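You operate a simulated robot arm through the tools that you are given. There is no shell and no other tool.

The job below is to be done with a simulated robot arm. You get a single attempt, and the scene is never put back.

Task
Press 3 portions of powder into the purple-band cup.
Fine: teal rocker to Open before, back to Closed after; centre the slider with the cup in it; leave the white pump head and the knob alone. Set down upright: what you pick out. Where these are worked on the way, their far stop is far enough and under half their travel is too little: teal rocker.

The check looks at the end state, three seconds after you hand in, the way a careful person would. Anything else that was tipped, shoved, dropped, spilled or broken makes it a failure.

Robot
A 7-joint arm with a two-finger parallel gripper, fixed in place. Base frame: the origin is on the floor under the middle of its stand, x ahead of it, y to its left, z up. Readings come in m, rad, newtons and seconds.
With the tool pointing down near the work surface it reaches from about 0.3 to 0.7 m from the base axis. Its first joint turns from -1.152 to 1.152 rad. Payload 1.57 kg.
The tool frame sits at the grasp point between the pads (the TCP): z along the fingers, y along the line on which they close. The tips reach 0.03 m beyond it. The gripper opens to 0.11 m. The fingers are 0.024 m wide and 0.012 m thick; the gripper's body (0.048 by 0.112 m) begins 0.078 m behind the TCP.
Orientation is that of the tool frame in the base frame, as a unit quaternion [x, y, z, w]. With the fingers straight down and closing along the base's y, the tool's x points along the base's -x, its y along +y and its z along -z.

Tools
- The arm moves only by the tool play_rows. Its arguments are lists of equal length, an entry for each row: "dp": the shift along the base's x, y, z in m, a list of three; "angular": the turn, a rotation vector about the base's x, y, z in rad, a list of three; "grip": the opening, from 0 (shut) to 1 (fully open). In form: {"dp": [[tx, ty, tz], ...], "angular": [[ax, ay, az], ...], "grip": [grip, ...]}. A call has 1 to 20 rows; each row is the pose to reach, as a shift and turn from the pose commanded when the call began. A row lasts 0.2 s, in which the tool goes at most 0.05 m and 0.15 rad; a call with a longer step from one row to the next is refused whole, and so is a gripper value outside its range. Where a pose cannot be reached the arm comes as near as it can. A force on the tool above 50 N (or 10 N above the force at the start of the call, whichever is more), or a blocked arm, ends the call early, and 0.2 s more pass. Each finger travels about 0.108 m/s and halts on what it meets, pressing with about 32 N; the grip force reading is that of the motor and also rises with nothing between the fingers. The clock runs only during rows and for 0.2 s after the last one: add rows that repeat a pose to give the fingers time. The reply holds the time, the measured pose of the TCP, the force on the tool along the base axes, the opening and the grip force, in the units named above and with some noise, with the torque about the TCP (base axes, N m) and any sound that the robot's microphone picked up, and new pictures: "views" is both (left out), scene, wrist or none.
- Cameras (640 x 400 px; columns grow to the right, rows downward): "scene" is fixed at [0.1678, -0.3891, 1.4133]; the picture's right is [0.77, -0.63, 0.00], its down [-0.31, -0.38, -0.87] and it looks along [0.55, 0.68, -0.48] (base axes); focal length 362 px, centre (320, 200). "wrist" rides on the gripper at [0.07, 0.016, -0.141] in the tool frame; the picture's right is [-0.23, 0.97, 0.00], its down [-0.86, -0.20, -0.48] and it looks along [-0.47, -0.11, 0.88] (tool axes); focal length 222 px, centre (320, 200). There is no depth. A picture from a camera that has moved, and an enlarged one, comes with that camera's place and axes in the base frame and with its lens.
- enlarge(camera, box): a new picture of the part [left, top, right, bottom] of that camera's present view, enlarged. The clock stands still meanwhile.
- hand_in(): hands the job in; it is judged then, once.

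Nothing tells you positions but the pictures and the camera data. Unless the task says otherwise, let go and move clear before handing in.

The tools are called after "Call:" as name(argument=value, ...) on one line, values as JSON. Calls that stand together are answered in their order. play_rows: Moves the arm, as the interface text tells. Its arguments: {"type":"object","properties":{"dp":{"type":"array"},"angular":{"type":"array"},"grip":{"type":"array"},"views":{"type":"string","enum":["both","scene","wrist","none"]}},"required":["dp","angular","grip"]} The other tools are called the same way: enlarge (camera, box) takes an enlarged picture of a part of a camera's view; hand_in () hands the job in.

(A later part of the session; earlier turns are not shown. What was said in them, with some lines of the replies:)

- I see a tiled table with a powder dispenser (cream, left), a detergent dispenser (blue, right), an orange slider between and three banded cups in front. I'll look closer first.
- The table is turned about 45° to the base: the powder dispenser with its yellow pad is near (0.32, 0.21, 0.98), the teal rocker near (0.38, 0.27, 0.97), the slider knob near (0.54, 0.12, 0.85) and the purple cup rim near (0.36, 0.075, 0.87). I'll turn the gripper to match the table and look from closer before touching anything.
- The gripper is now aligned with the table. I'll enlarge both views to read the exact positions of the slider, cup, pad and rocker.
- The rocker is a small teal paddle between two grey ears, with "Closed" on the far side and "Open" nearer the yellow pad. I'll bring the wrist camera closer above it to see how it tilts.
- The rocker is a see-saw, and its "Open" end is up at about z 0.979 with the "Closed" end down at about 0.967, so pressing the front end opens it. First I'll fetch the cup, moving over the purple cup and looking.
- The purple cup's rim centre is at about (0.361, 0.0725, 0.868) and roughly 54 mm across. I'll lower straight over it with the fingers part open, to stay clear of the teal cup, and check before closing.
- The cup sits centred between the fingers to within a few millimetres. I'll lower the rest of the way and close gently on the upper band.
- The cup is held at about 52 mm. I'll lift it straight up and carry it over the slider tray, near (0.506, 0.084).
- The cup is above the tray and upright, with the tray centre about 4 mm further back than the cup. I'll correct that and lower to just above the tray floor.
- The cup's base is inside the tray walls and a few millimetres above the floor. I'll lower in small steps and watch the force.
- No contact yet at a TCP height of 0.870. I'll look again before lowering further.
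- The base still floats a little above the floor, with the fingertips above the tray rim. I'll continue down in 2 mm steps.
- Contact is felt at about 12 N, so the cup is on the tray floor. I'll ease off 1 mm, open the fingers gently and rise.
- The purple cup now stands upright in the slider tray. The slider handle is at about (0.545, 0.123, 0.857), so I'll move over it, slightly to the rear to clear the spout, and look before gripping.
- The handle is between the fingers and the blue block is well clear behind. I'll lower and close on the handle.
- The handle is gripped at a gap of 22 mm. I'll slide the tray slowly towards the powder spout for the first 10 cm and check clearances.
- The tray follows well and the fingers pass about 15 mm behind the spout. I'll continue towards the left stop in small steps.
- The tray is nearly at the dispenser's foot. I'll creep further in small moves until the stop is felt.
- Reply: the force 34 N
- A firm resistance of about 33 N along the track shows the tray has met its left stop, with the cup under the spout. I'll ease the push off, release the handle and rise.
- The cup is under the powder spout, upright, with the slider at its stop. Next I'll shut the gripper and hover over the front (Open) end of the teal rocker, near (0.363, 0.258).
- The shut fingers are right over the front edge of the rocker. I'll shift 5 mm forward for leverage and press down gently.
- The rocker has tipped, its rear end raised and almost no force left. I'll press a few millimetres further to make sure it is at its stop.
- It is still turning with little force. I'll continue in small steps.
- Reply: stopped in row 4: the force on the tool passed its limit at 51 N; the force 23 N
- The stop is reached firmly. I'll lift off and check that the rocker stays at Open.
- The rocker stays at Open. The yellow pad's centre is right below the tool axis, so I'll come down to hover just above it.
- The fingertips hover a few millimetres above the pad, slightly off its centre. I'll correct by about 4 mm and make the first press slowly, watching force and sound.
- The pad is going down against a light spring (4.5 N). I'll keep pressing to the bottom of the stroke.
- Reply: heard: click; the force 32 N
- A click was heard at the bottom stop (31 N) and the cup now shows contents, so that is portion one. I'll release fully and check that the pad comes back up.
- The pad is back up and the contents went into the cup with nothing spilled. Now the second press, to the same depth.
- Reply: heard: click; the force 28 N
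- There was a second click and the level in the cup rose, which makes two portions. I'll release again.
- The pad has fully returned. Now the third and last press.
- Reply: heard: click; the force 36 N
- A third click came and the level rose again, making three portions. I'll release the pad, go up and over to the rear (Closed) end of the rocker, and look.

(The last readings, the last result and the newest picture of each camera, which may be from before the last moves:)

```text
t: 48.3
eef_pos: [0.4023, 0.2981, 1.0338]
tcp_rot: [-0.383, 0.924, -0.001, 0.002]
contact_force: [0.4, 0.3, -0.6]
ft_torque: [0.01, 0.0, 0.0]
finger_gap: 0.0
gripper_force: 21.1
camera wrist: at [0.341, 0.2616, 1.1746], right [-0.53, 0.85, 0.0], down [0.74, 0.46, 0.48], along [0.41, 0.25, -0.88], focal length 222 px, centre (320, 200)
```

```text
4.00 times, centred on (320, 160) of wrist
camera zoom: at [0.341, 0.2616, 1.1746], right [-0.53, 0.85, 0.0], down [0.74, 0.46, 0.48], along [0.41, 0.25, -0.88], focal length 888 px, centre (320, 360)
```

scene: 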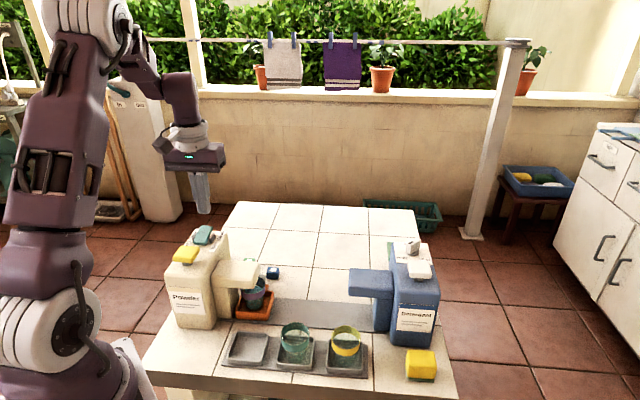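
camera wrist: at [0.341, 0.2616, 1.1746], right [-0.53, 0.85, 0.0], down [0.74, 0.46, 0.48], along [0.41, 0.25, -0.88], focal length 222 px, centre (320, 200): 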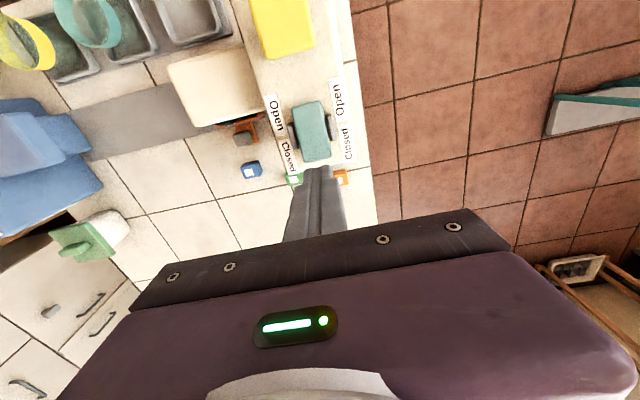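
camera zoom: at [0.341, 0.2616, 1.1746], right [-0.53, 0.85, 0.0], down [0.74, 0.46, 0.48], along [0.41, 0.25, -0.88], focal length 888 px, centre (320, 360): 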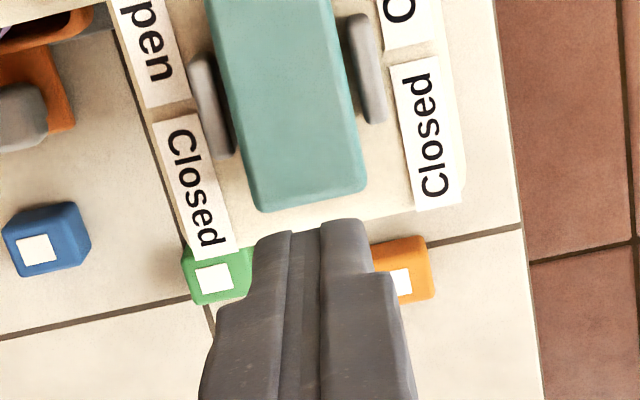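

The shut fingers stand just behind the raised rear edge of the rocker. I'll shift about 3 mm forward and press it down to Closed.

Call:
play_rows(dp=[[-0.0007, -0.0035, 0], [-0.0007, -0.0035, -0.012], [-0.0007, -0.0035, -0.02], [-0.0007, -0.0035, -0.025], [-0.0007, -0.0035, -0.029], [-0.0007, -0.0035, -0.032], [-0.0007, -0.0035, -0.035], [-0.0007, -0.0035, -0.037], [-0.0007, -0.0035, -0.0385], [-0.0007, -0.0035, -0.0385]], angular=[[0, 0, 0], [0, 0, 0], [0, 0, 0], [0, 0, 0], [0, 0, 0], [0, 0, 0], [0, 0, 0], [0, 0, 0], [0, 0, 0], [0, 0, 0]], grip=[0, 0, 0, 0, 0, 0, 0, 0, 0, 0])

Call:
enlarge(camera="scene", box=[160, 205, 260, 275])

Call:
enlarge(camera="wrist", box=[250, 110, 390, 210])

```text
t: 50.5
eef_pos: [0.4016, 0.2946, 0.9972]
tcp_rot: [-0.383, 0.924, 0.001, 0.001]
contact_force: [-0.6, -0.1, 2.6]
ft_torque: [-0.01, 0.07, 0.01]
finger_gap: 0.0
gripper_force: 21.5
camera wrist: at [0.3402, 0.2582, 1.1367], right [-0.53, 0.85, 0.0], down [0.74, 0.46, 0.48], along [0.41, 0.25, -0.88], focal length 222 px, centre (320, 200)
```

scene: 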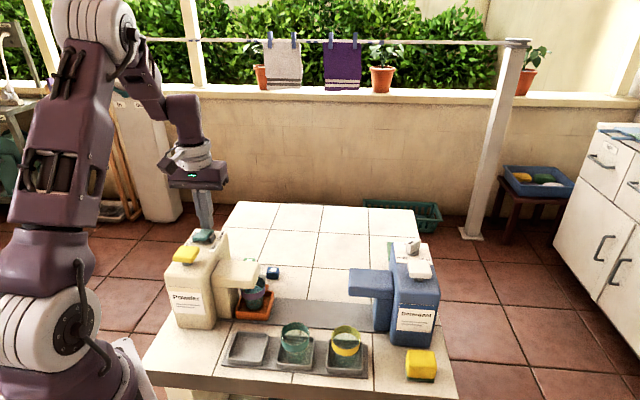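
wrist: 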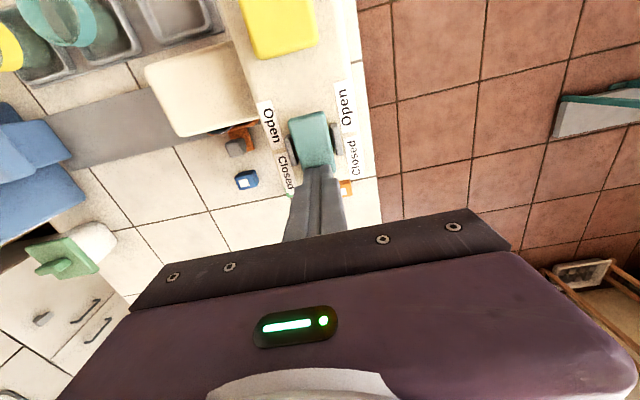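

```text
5.71 times, centred on (210, 240) of scene
camera zoom: at [0.1677, -0.3892, 1.4133], right [0.77, -0.63, 0.0], down [-0.31, -0.38, -0.87], along [0.55, 0.68, -0.48], focal length 2066 px, centre (949, -29)
```

zoom: 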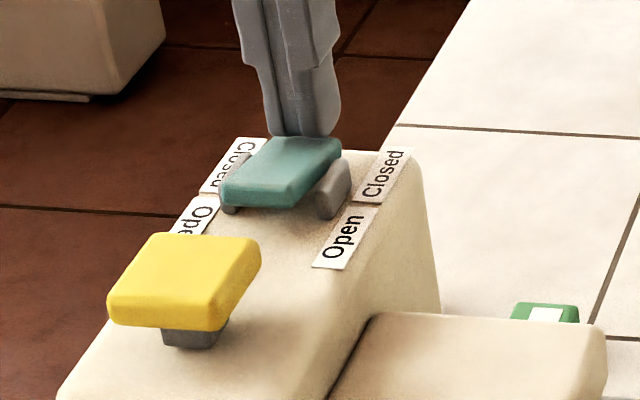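

```text
4.00 times, centred on (320, 160) of wrist
camera zoom: at [0.3402, 0.2582, 1.1367], right [-0.53, 0.85, 0.0], down [0.74, 0.46, 0.48], along [0.41, 0.25, -0.88], focal length 888 px, centre (320, 360)
```

zoom: 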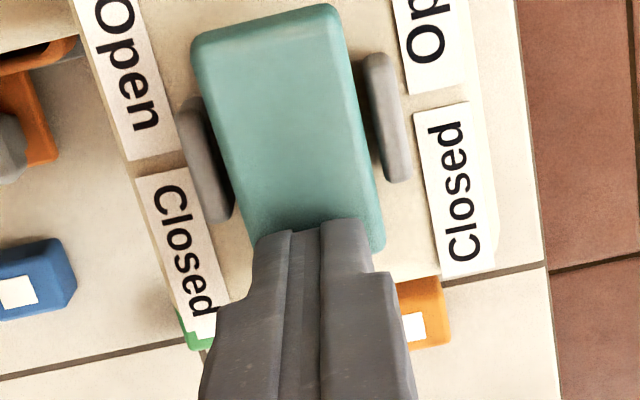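

The rocker has tipped almost to Closed. I'll press the last few millimetres to its stop.

Call:
play_rows(dp=[[0, 0, -0.001], [0, 0, -0.002], [0, 0, -0.003], [0, 0, -0.003]], angular=[[0, 0, 0], [0, 0, 0], [0, 0, 0], [0, 0, 0]], grip=[0, 0, 0, 0], views="none")

Call:
enlarge(camera="scene", box=[160, 205, 260, 275])

```text
t: 51.3
eef_pos: [0.4025, 0.2958, 0.9952]
tcp_rot: [-0.382, 0.924, 0.002, 0.005]
contact_force: [-2.4, -1.3, 9.3]
ft_torque: [-0.11, 0.11, -0.02]
finger_gap: 0.0002
gripper_force: 21.2
stopped in row 3: the force on the tool passed its limit at 53 N (the readings are from after the stop); the commanded pose is now the measured one
```

```text
5.71 times, centred on (210, 240) of scene
camera zoom: at [0.1676, -0.3892, 1.4133], right [0.77, -0.63, 0.0], down [-0.31, -0.38, -0.88], along [0.55, 0.68, -0.48], focal length 2066 px, centre (949, -29)
```

zoom: 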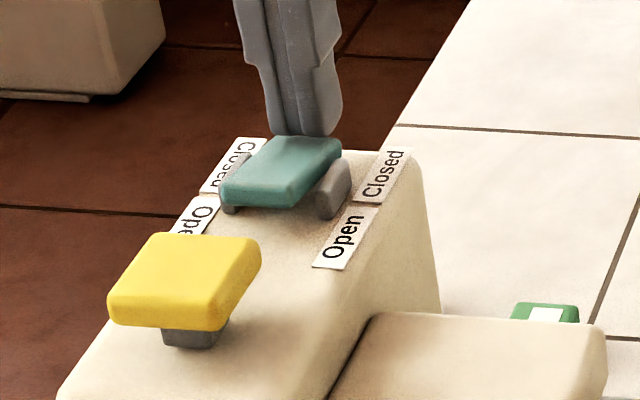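

The stop was reached. I'll lift off, check the rocker, and travel back over the slider handle with the fingers part open.

Call:
play_rows(dp=[[0, 0, 0.012], [0, 0, 0.04], [0, 0, 0.075], [0.016, -0.022, 0.075], [0.036, -0.05, 0.075], [0.056, -0.078, 0.075], [0.0668, -0.0933, 0.075], [0.0668, -0.0933, 0.05], [0.0668, -0.0933, 0.02], [0.0668, -0.0933, 0.0], [0.0668, -0.0933, 0.0]], angular=[[0, 0, 0], [0, 0, 0], [0, 0, 0], [0, 0, 0], [0, 0, 0], [0, 0, 0], [0, 0, 0], [0, 0, 0], [0, 0, 0], [0, 0, 0], [0, 0, 0]], grip=[0, 0, 0, 0.2, 0.48, 0.48, 0.48, 0.48, 0.48, 0.48, 0.48])

Call:
enlarge(camera="scene", box=[160, 205, 260, 275])

Call:
enlarge(camera="wrist", box=[220, 70, 420, 210])

Call:
enlarge(camera="scene", box=[210, 250, 300, 320])

```text
t: 53.7
eef_pos: [0.4692, 0.2015, 0.9948]
tcp_rot: [-0.382, 0.924, 0.001, 0.003]
contact_force: [0.2, 0.3, -0.3]
ft_torque: [-0.01, -0.01, 0.01]
finger_gap: 0.0528
gripper_force: 0.1
camera wrist: at [0.4069, 0.1651, 1.135], right [-0.53, 0.85, 0.0], down [0.74, 0.46, 0.49], along [0.41, 0.26, -0.87], focal length 222 px, centre (320, 200)
```

scene: 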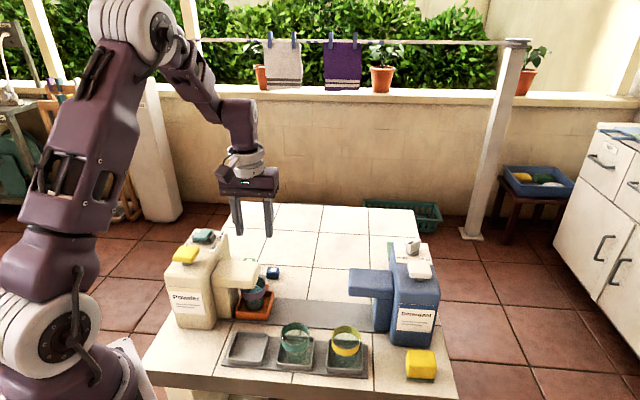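
wrist: 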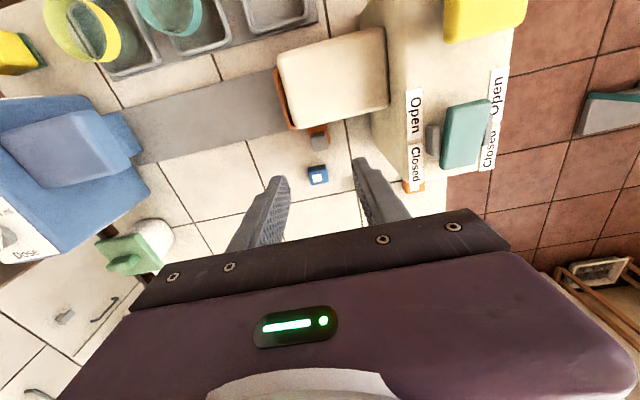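

```text
5.71 times, centred on (210, 240) of scene
camera zoom: at [0.1678, -0.3891, 1.4133], right [0.77, -0.63, 0.0], down [-0.31, -0.38, -0.87], along [0.55, 0.68, -0.48], focal length 2066 px, centre (949, -29)
```

zoom: 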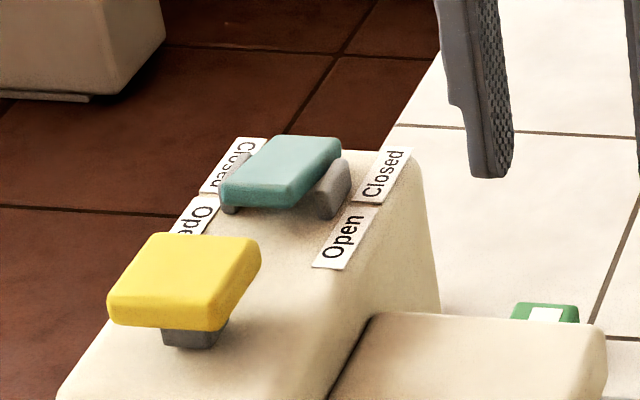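

```text
2.86 times, centred on (320, 140) of wrist
camera zoom: at [0.4069, 0.1651, 1.135], right [-0.53, 0.85, 0.0], down [0.74, 0.46, 0.49], along [0.41, 0.26, -0.87], focal length 635 px, centre (320, 371)
```

zoom: 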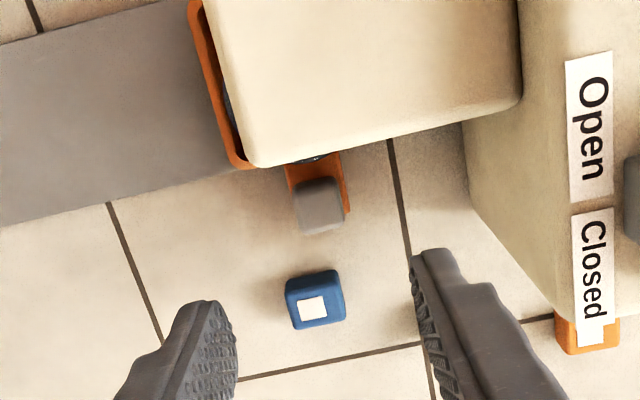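

```text
5.71 times, centred on (255, 285) of scene
camera zoom: at [0.1678, -0.3891, 1.4133], right [0.77, -0.63, 0.0], down [-0.31, -0.38, -0.87], along [0.55, 0.68, -0.48], focal length 2066 px, centre (691, -286)
```

zoom: 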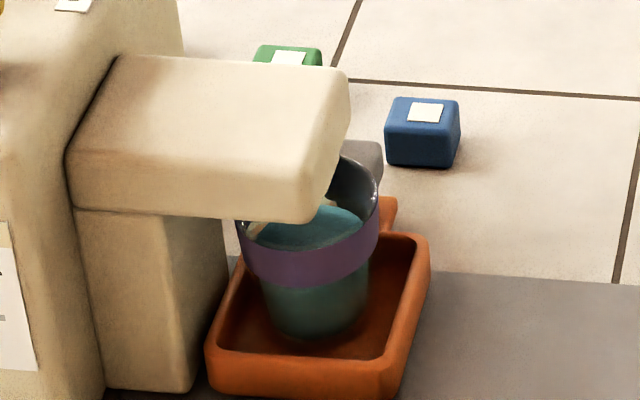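

The rocker is back at Closed and the powder is in the cup. The handle is below the fingers, so I'll lower and grip it gently.

Call:
play_rows(dp=[[0.0003, -0.0003, -0.03], [0.0003, -0.0003, -0.06], [0.0003, -0.0003, -0.09], [0.0003, -0.0003, -0.115], [0.0003, -0.0003, -0.129], [0.0003, -0.0003, -0.129], [0.0003, -0.0003, -0.129], [0.0003, -0.0003, -0.129], [0.0003, -0.0003, -0.129], [0.0003, -0.0003, -0.129], [0.0003, -0.0003, -0.129]], angular=[[0, 0, 0], [0, 0, 0], [0, 0, 0], [0, 0, 0], [0, 0, 0], [0, 0, 0], [0, 0, 0], [0, 0, 0], [0, 0, 0], [0, 0, 0], [0, 0, 0]], grip=[0.48, 0.48, 0.48, 0.48, 0.48, 0.42, 0.35, 0.28, 0.21, 0.17, 0.17])

Call:
enlarge(camera="scene", box=[210, 250, 300, 320])

Call:
enlarge(camera="wrist", box=[220, 70, 420, 210])

```text
t: 56.1
eef_pos: [0.4704, 0.2015, 0.8675]
tcp_rot: [-0.382, 0.924, 0.001, 0.004]
contact_force: [-0.4, 0.0, -1.9]
ft_torque: [0.09, -0.06, -0.01]
finger_gap: 0.0218
gripper_force: 35.0
camera wrist: at [0.4086, 0.1642, 1.0075], right [-0.53, 0.85, 0.0], down [0.74, 0.46, 0.49], along [0.41, 0.26, -0.87], focal length 222 px, centre (320, 200)
```

scene: 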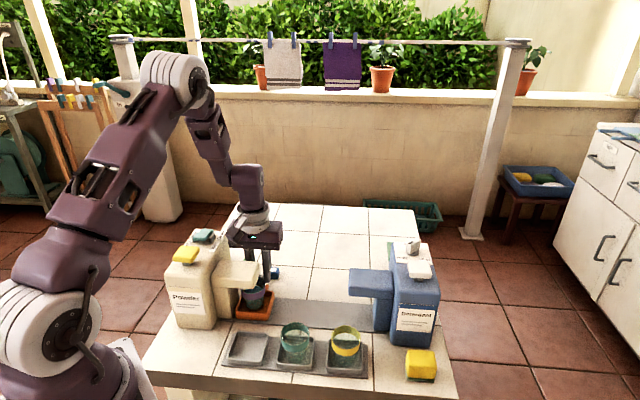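
wrist: 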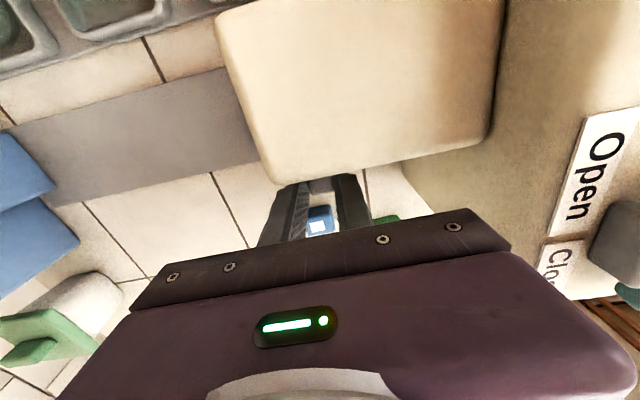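

```text
5.71 times, centred on (255, 285) of scene
camera zoom: at [0.1678, -0.3891, 1.4133], right [0.77, -0.63, 0.0], down [-0.31, -0.38, -0.87], along [0.55, 0.68, -0.48], focal length 2066 px, centre (691, -286)
```

zoom: 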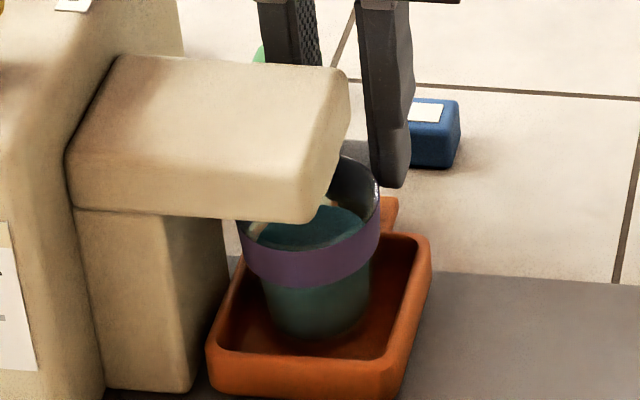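

```text
2.86 times, centred on (320, 140) of wrist
camera zoom: at [0.4086, 0.1642, 1.0075], right [-0.53, 0.85, 0.0], down [0.74, 0.46, 0.49], along [0.41, 0.26, -0.87], focal length 635 px, centre (320, 371)
```

zoom: 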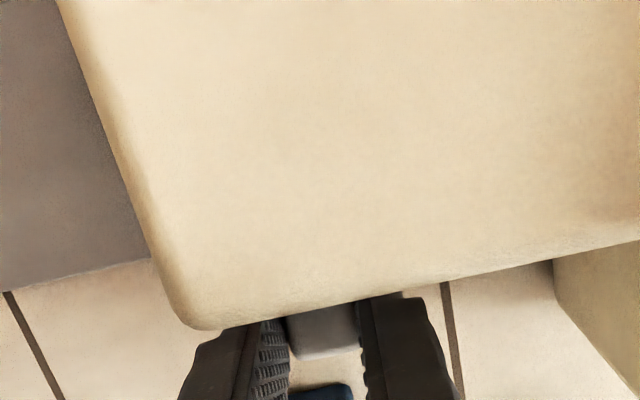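

The handle is gripped again. I'll slide the tray slowly back to the centre, about 110 mm.

Call:
play_rows(dp=[[0.0028, -0.0028, 0], [0.0078, -0.0078, 0], [0.0141, -0.0141, 0], [0.0205, -0.0205, 0], [0.0269, -0.0269, 0], [0.0332, -0.0332, 0], [0.0396, -0.0396, 0], [0.046, -0.046, 0], [0.0523, -0.0523, 0], [0.0587, -0.0587, 0], [0.0643, -0.0643, 0], [0.0686, -0.0686, 0], [0.0714, -0.0714, 0], [0.0714, -0.0714, 0]], angular=[[0, 0, 0], [0, 0, 0], [0, 0, 0], [0, 0, 0], [0, 0, 0], [0, 0, 0], [0, 0, 0], [0, 0, 0], [0, 0, 0], [0, 0, 0], [0, 0, 0], [0, 0, 0], [0, 0, 0], [0, 0, 0]], grip=[0.17, 0.17, 0.17, 0.17, 0.17, 0.17, 0.17, 0.17, 0.17, 0.17, 0.17, 0.17, 0.17, 0.17])

Call:
enlarge(camera="scene", box=[250, 245, 350, 325])

```text
t: 59.1
eef_pos: [0.54, 0.1314, 0.8667]
tcp_rot: [-0.383, 0.924, 0.001, 0.005]
contact_force: [5.1, 5.9, 26.0]
ft_torque: [0.23, -0.14, -0.06]
finger_gap: 0.0216
gripper_force: 34.6
camera wrist: at [0.4789, 0.0932, 1.0065], right [-0.53, 0.85, 0.0], down [0.74, 0.46, 0.49], along [0.41, 0.26, -0.87], focal length 222 px, centre (320, 200)
```

scene: 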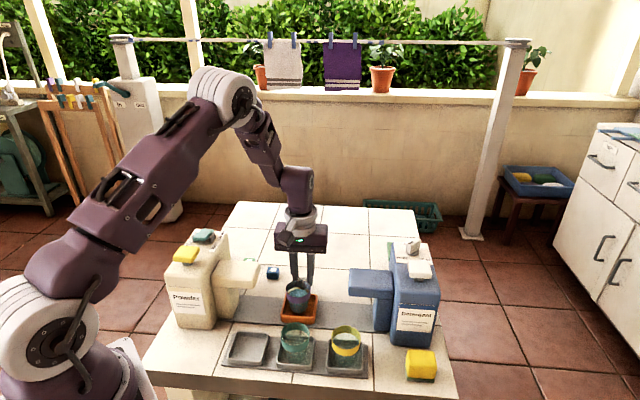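
wrist: 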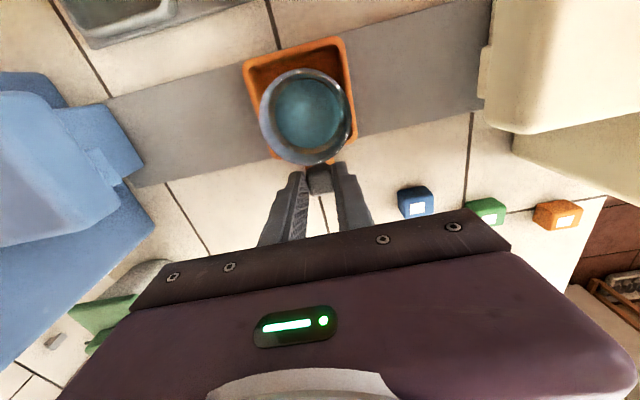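

```text
5.00 times, centred on (300, 285) of scene
camera zoom: at [0.1674, -0.3891, 1.4133], right [0.77, -0.63, 0.0], down [-0.31, -0.38, -0.88], along [0.55, 0.68, -0.48], focal length 1808 px, centre (420, -225)
```

zoom: 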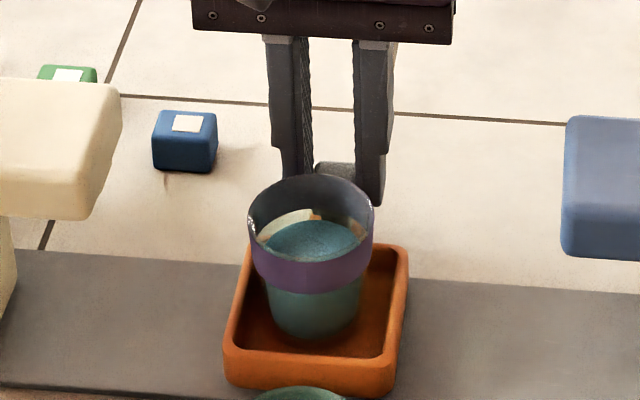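

About 9.5 mm remain, since the tray's front corner is at column 224 of the enlargement against 246 originally. I'll finish the move and relieve the slight downward load.

Call:
play_rows(dp=[[0.0024, -0.0024, 0.0006], [0.0048, -0.0048, 0.0008], [0.0067, -0.0067, 0.0008], [0.0067, -0.0067, 0.0008], [0.0067, -0.0067, 0.0008]], angular=[[0, 0, 0], [0, 0, 0], [0, 0, 0], [0, 0, 0], [0, 0, 0]], grip=[0.17, 0.17, 0.17, 0.17, 0.17], views="none")

Call:
enlarge(camera="scene", box=[250, 245, 350, 325])

```text
t: 60.3
eef_pos: [0.5489, 0.1244, 0.8663]
tcp_rot: [-0.383, 0.924, 0.001, 0.004]
contact_force: [10.3, 11.9, -20.6]
ft_torque: [0.54, -0.52, -0.06]
finger_gap: 0.0218
gripper_force: 34.2
```

```text
5.00 times, centred on (300, 285) of scene
camera zoom: at [0.1684, -0.3888, 1.4133], right [0.77, -0.63, 0.0], down [-0.31, -0.38, -0.87], along [0.55, 0.68, -0.48], focal length 1808 px, centre (420, -225)
```

zoom: 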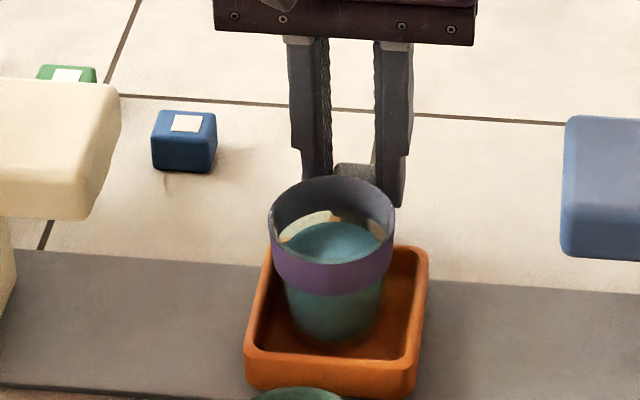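

The tray matches its original centre position, with the cup upright in it. I'll ease the load, open the fingers and rise clear.

Call:
play_rows(dp=[[0.0005, 0.0005, -0.0004], [0.0005, 0.0005, -0.0004], [0.0005, 0.0005, -0.0004], [0.0005, 0.0005, -0.0004], [0.0005, 0.0005, -0.0004], [0.0005, 0.0005, -0.0004], [0.0005, 0.0005, 0.02], [0.0005, 0.0005, 0.06], [0.0005, 0.0005, 0.1], [0.0005, 0.0005, 0.14], [0.0005, 0.0005, 0.18], [0.0005, 0.0005, 0.2], [0.0005, 0.0005, 0.2]], angular=[[0, 0, 0], [0, 0, 0], [0, 0, 0], [0, 0, 0], [0, 0, 0], [0, 0, 0], [0, 0, 0], [0, 0, 0], [0, 0, 0], [0, 0, 0], [0, 0, 0], [0, 0, 0], [0, 0, 0]], grip=[0.17, 0.22, 0.3, 0.4, 0.5, 0.5, 0.5, 0.5, 0.5, 0.5, 0.5, 0.5, 0.5])

Call:
enlarge(camera="scene", box=[250, 245, 350, 325])

Call:
enlarge(camera="wrist", box=[200, 20, 440, 200])

Call:
enlarge(camera="scene", box=[140, 200, 460, 400])

```text
t: 63.1
eef_pos: [0.5493, 0.1223, 1.068]
tcp_rot: [-0.383, 0.924, 0.001, 0.003]
contact_force: [-0.7, -0.2, 0.0]
ft_torque: [0.02, -0.01, 0.02]
finger_gap: 0.0552
gripper_force: 0.0
camera wrist: at [0.4872, 0.0849, 1.2073], right [-0.53, 0.85, 0.0], down [0.74, 0.46, 0.49], along [0.41, 0.26, -0.87], focal length 222 px, centre (320, 200)
```

scene: 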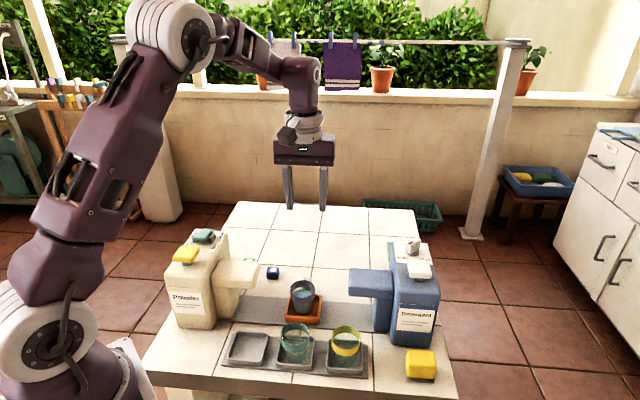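
wrist: 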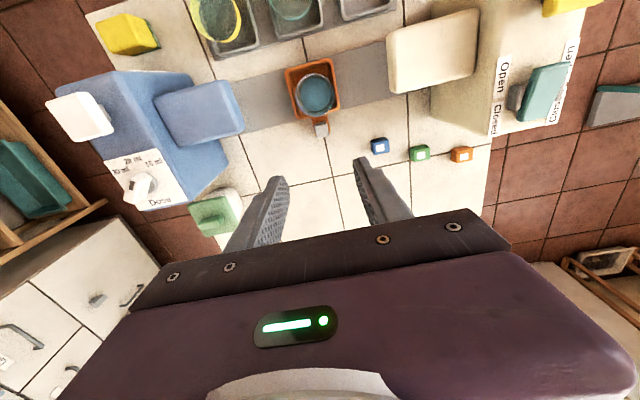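

```text
5.00 times, centred on (300, 285) of scene
camera zoom: at [0.1678, -0.3891, 1.4133], right [0.77, -0.63, 0.0], down [-0.31, -0.38, -0.87], along [0.55, 0.68, -0.48], focal length 1808 px, centre (420, -225)
```

zoom: 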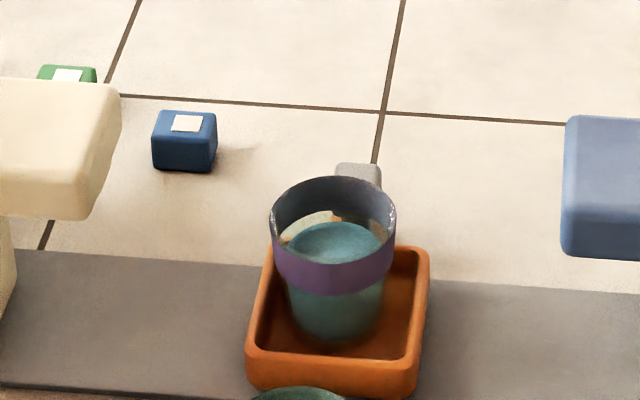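

```text
2.22 times, centred on (320, 110) of wrist
camera zoom: at [0.4872, 0.0849, 1.2073], right [-0.53, 0.85, 0.0], down [0.74, 0.46, 0.49], along [0.41, 0.26, -0.87], focal length 494 px, centre (320, 400)
```

zoom: 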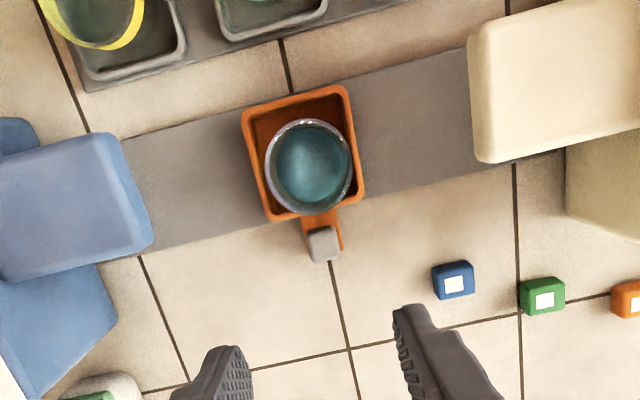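

```text
2.00 times, centred on (300, 300) of scene
camera zoom: at [0.1678, -0.3891, 1.4133], right [0.77, -0.63, 0.0], down [-0.31, -0.38, -0.87], along [0.55, 0.68, -0.48], focal length 723 px, centre (360, 0)
```

zoom: 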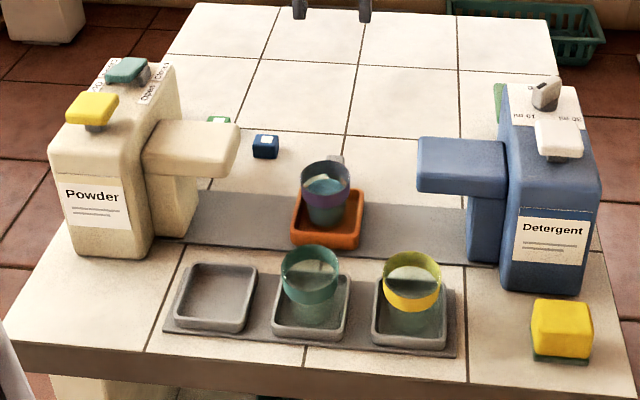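

Everything matches the request: three portions are in the purple-band cup, the rocker is at Closed, and the slider is centred with the cup upright in it. The arm is clear and nothing else has moved, so I'm handing in.

Call:
hand_in()

```text
The job is handed in.
```

I pressed three portions of powder into the purple-band cup, and the job is handed in. I don't have the check's verdict.

- **Portions:** The yellow pad was pressed to the bottom three times, with one click each time. The level in the cup rose visibly with the second and third presses, and I saw no powder outside the cup.
- **Teal rocker:** I pressed it to its Open stop before dispensing and back to its Closed stop afterwards. The last picture shows it tilted as it was at the start.
- **Slider and cup:** The slider is back at its starting position, which I took as the centre; by the pictures that is within a few millimetres of midway between the dispensers. The cup stands upright in it.
- **Everything else:** I did not touch the white pump head or the dose knob, and the other cups and blocks show no change. The gripper was open and raised clear before handing in.
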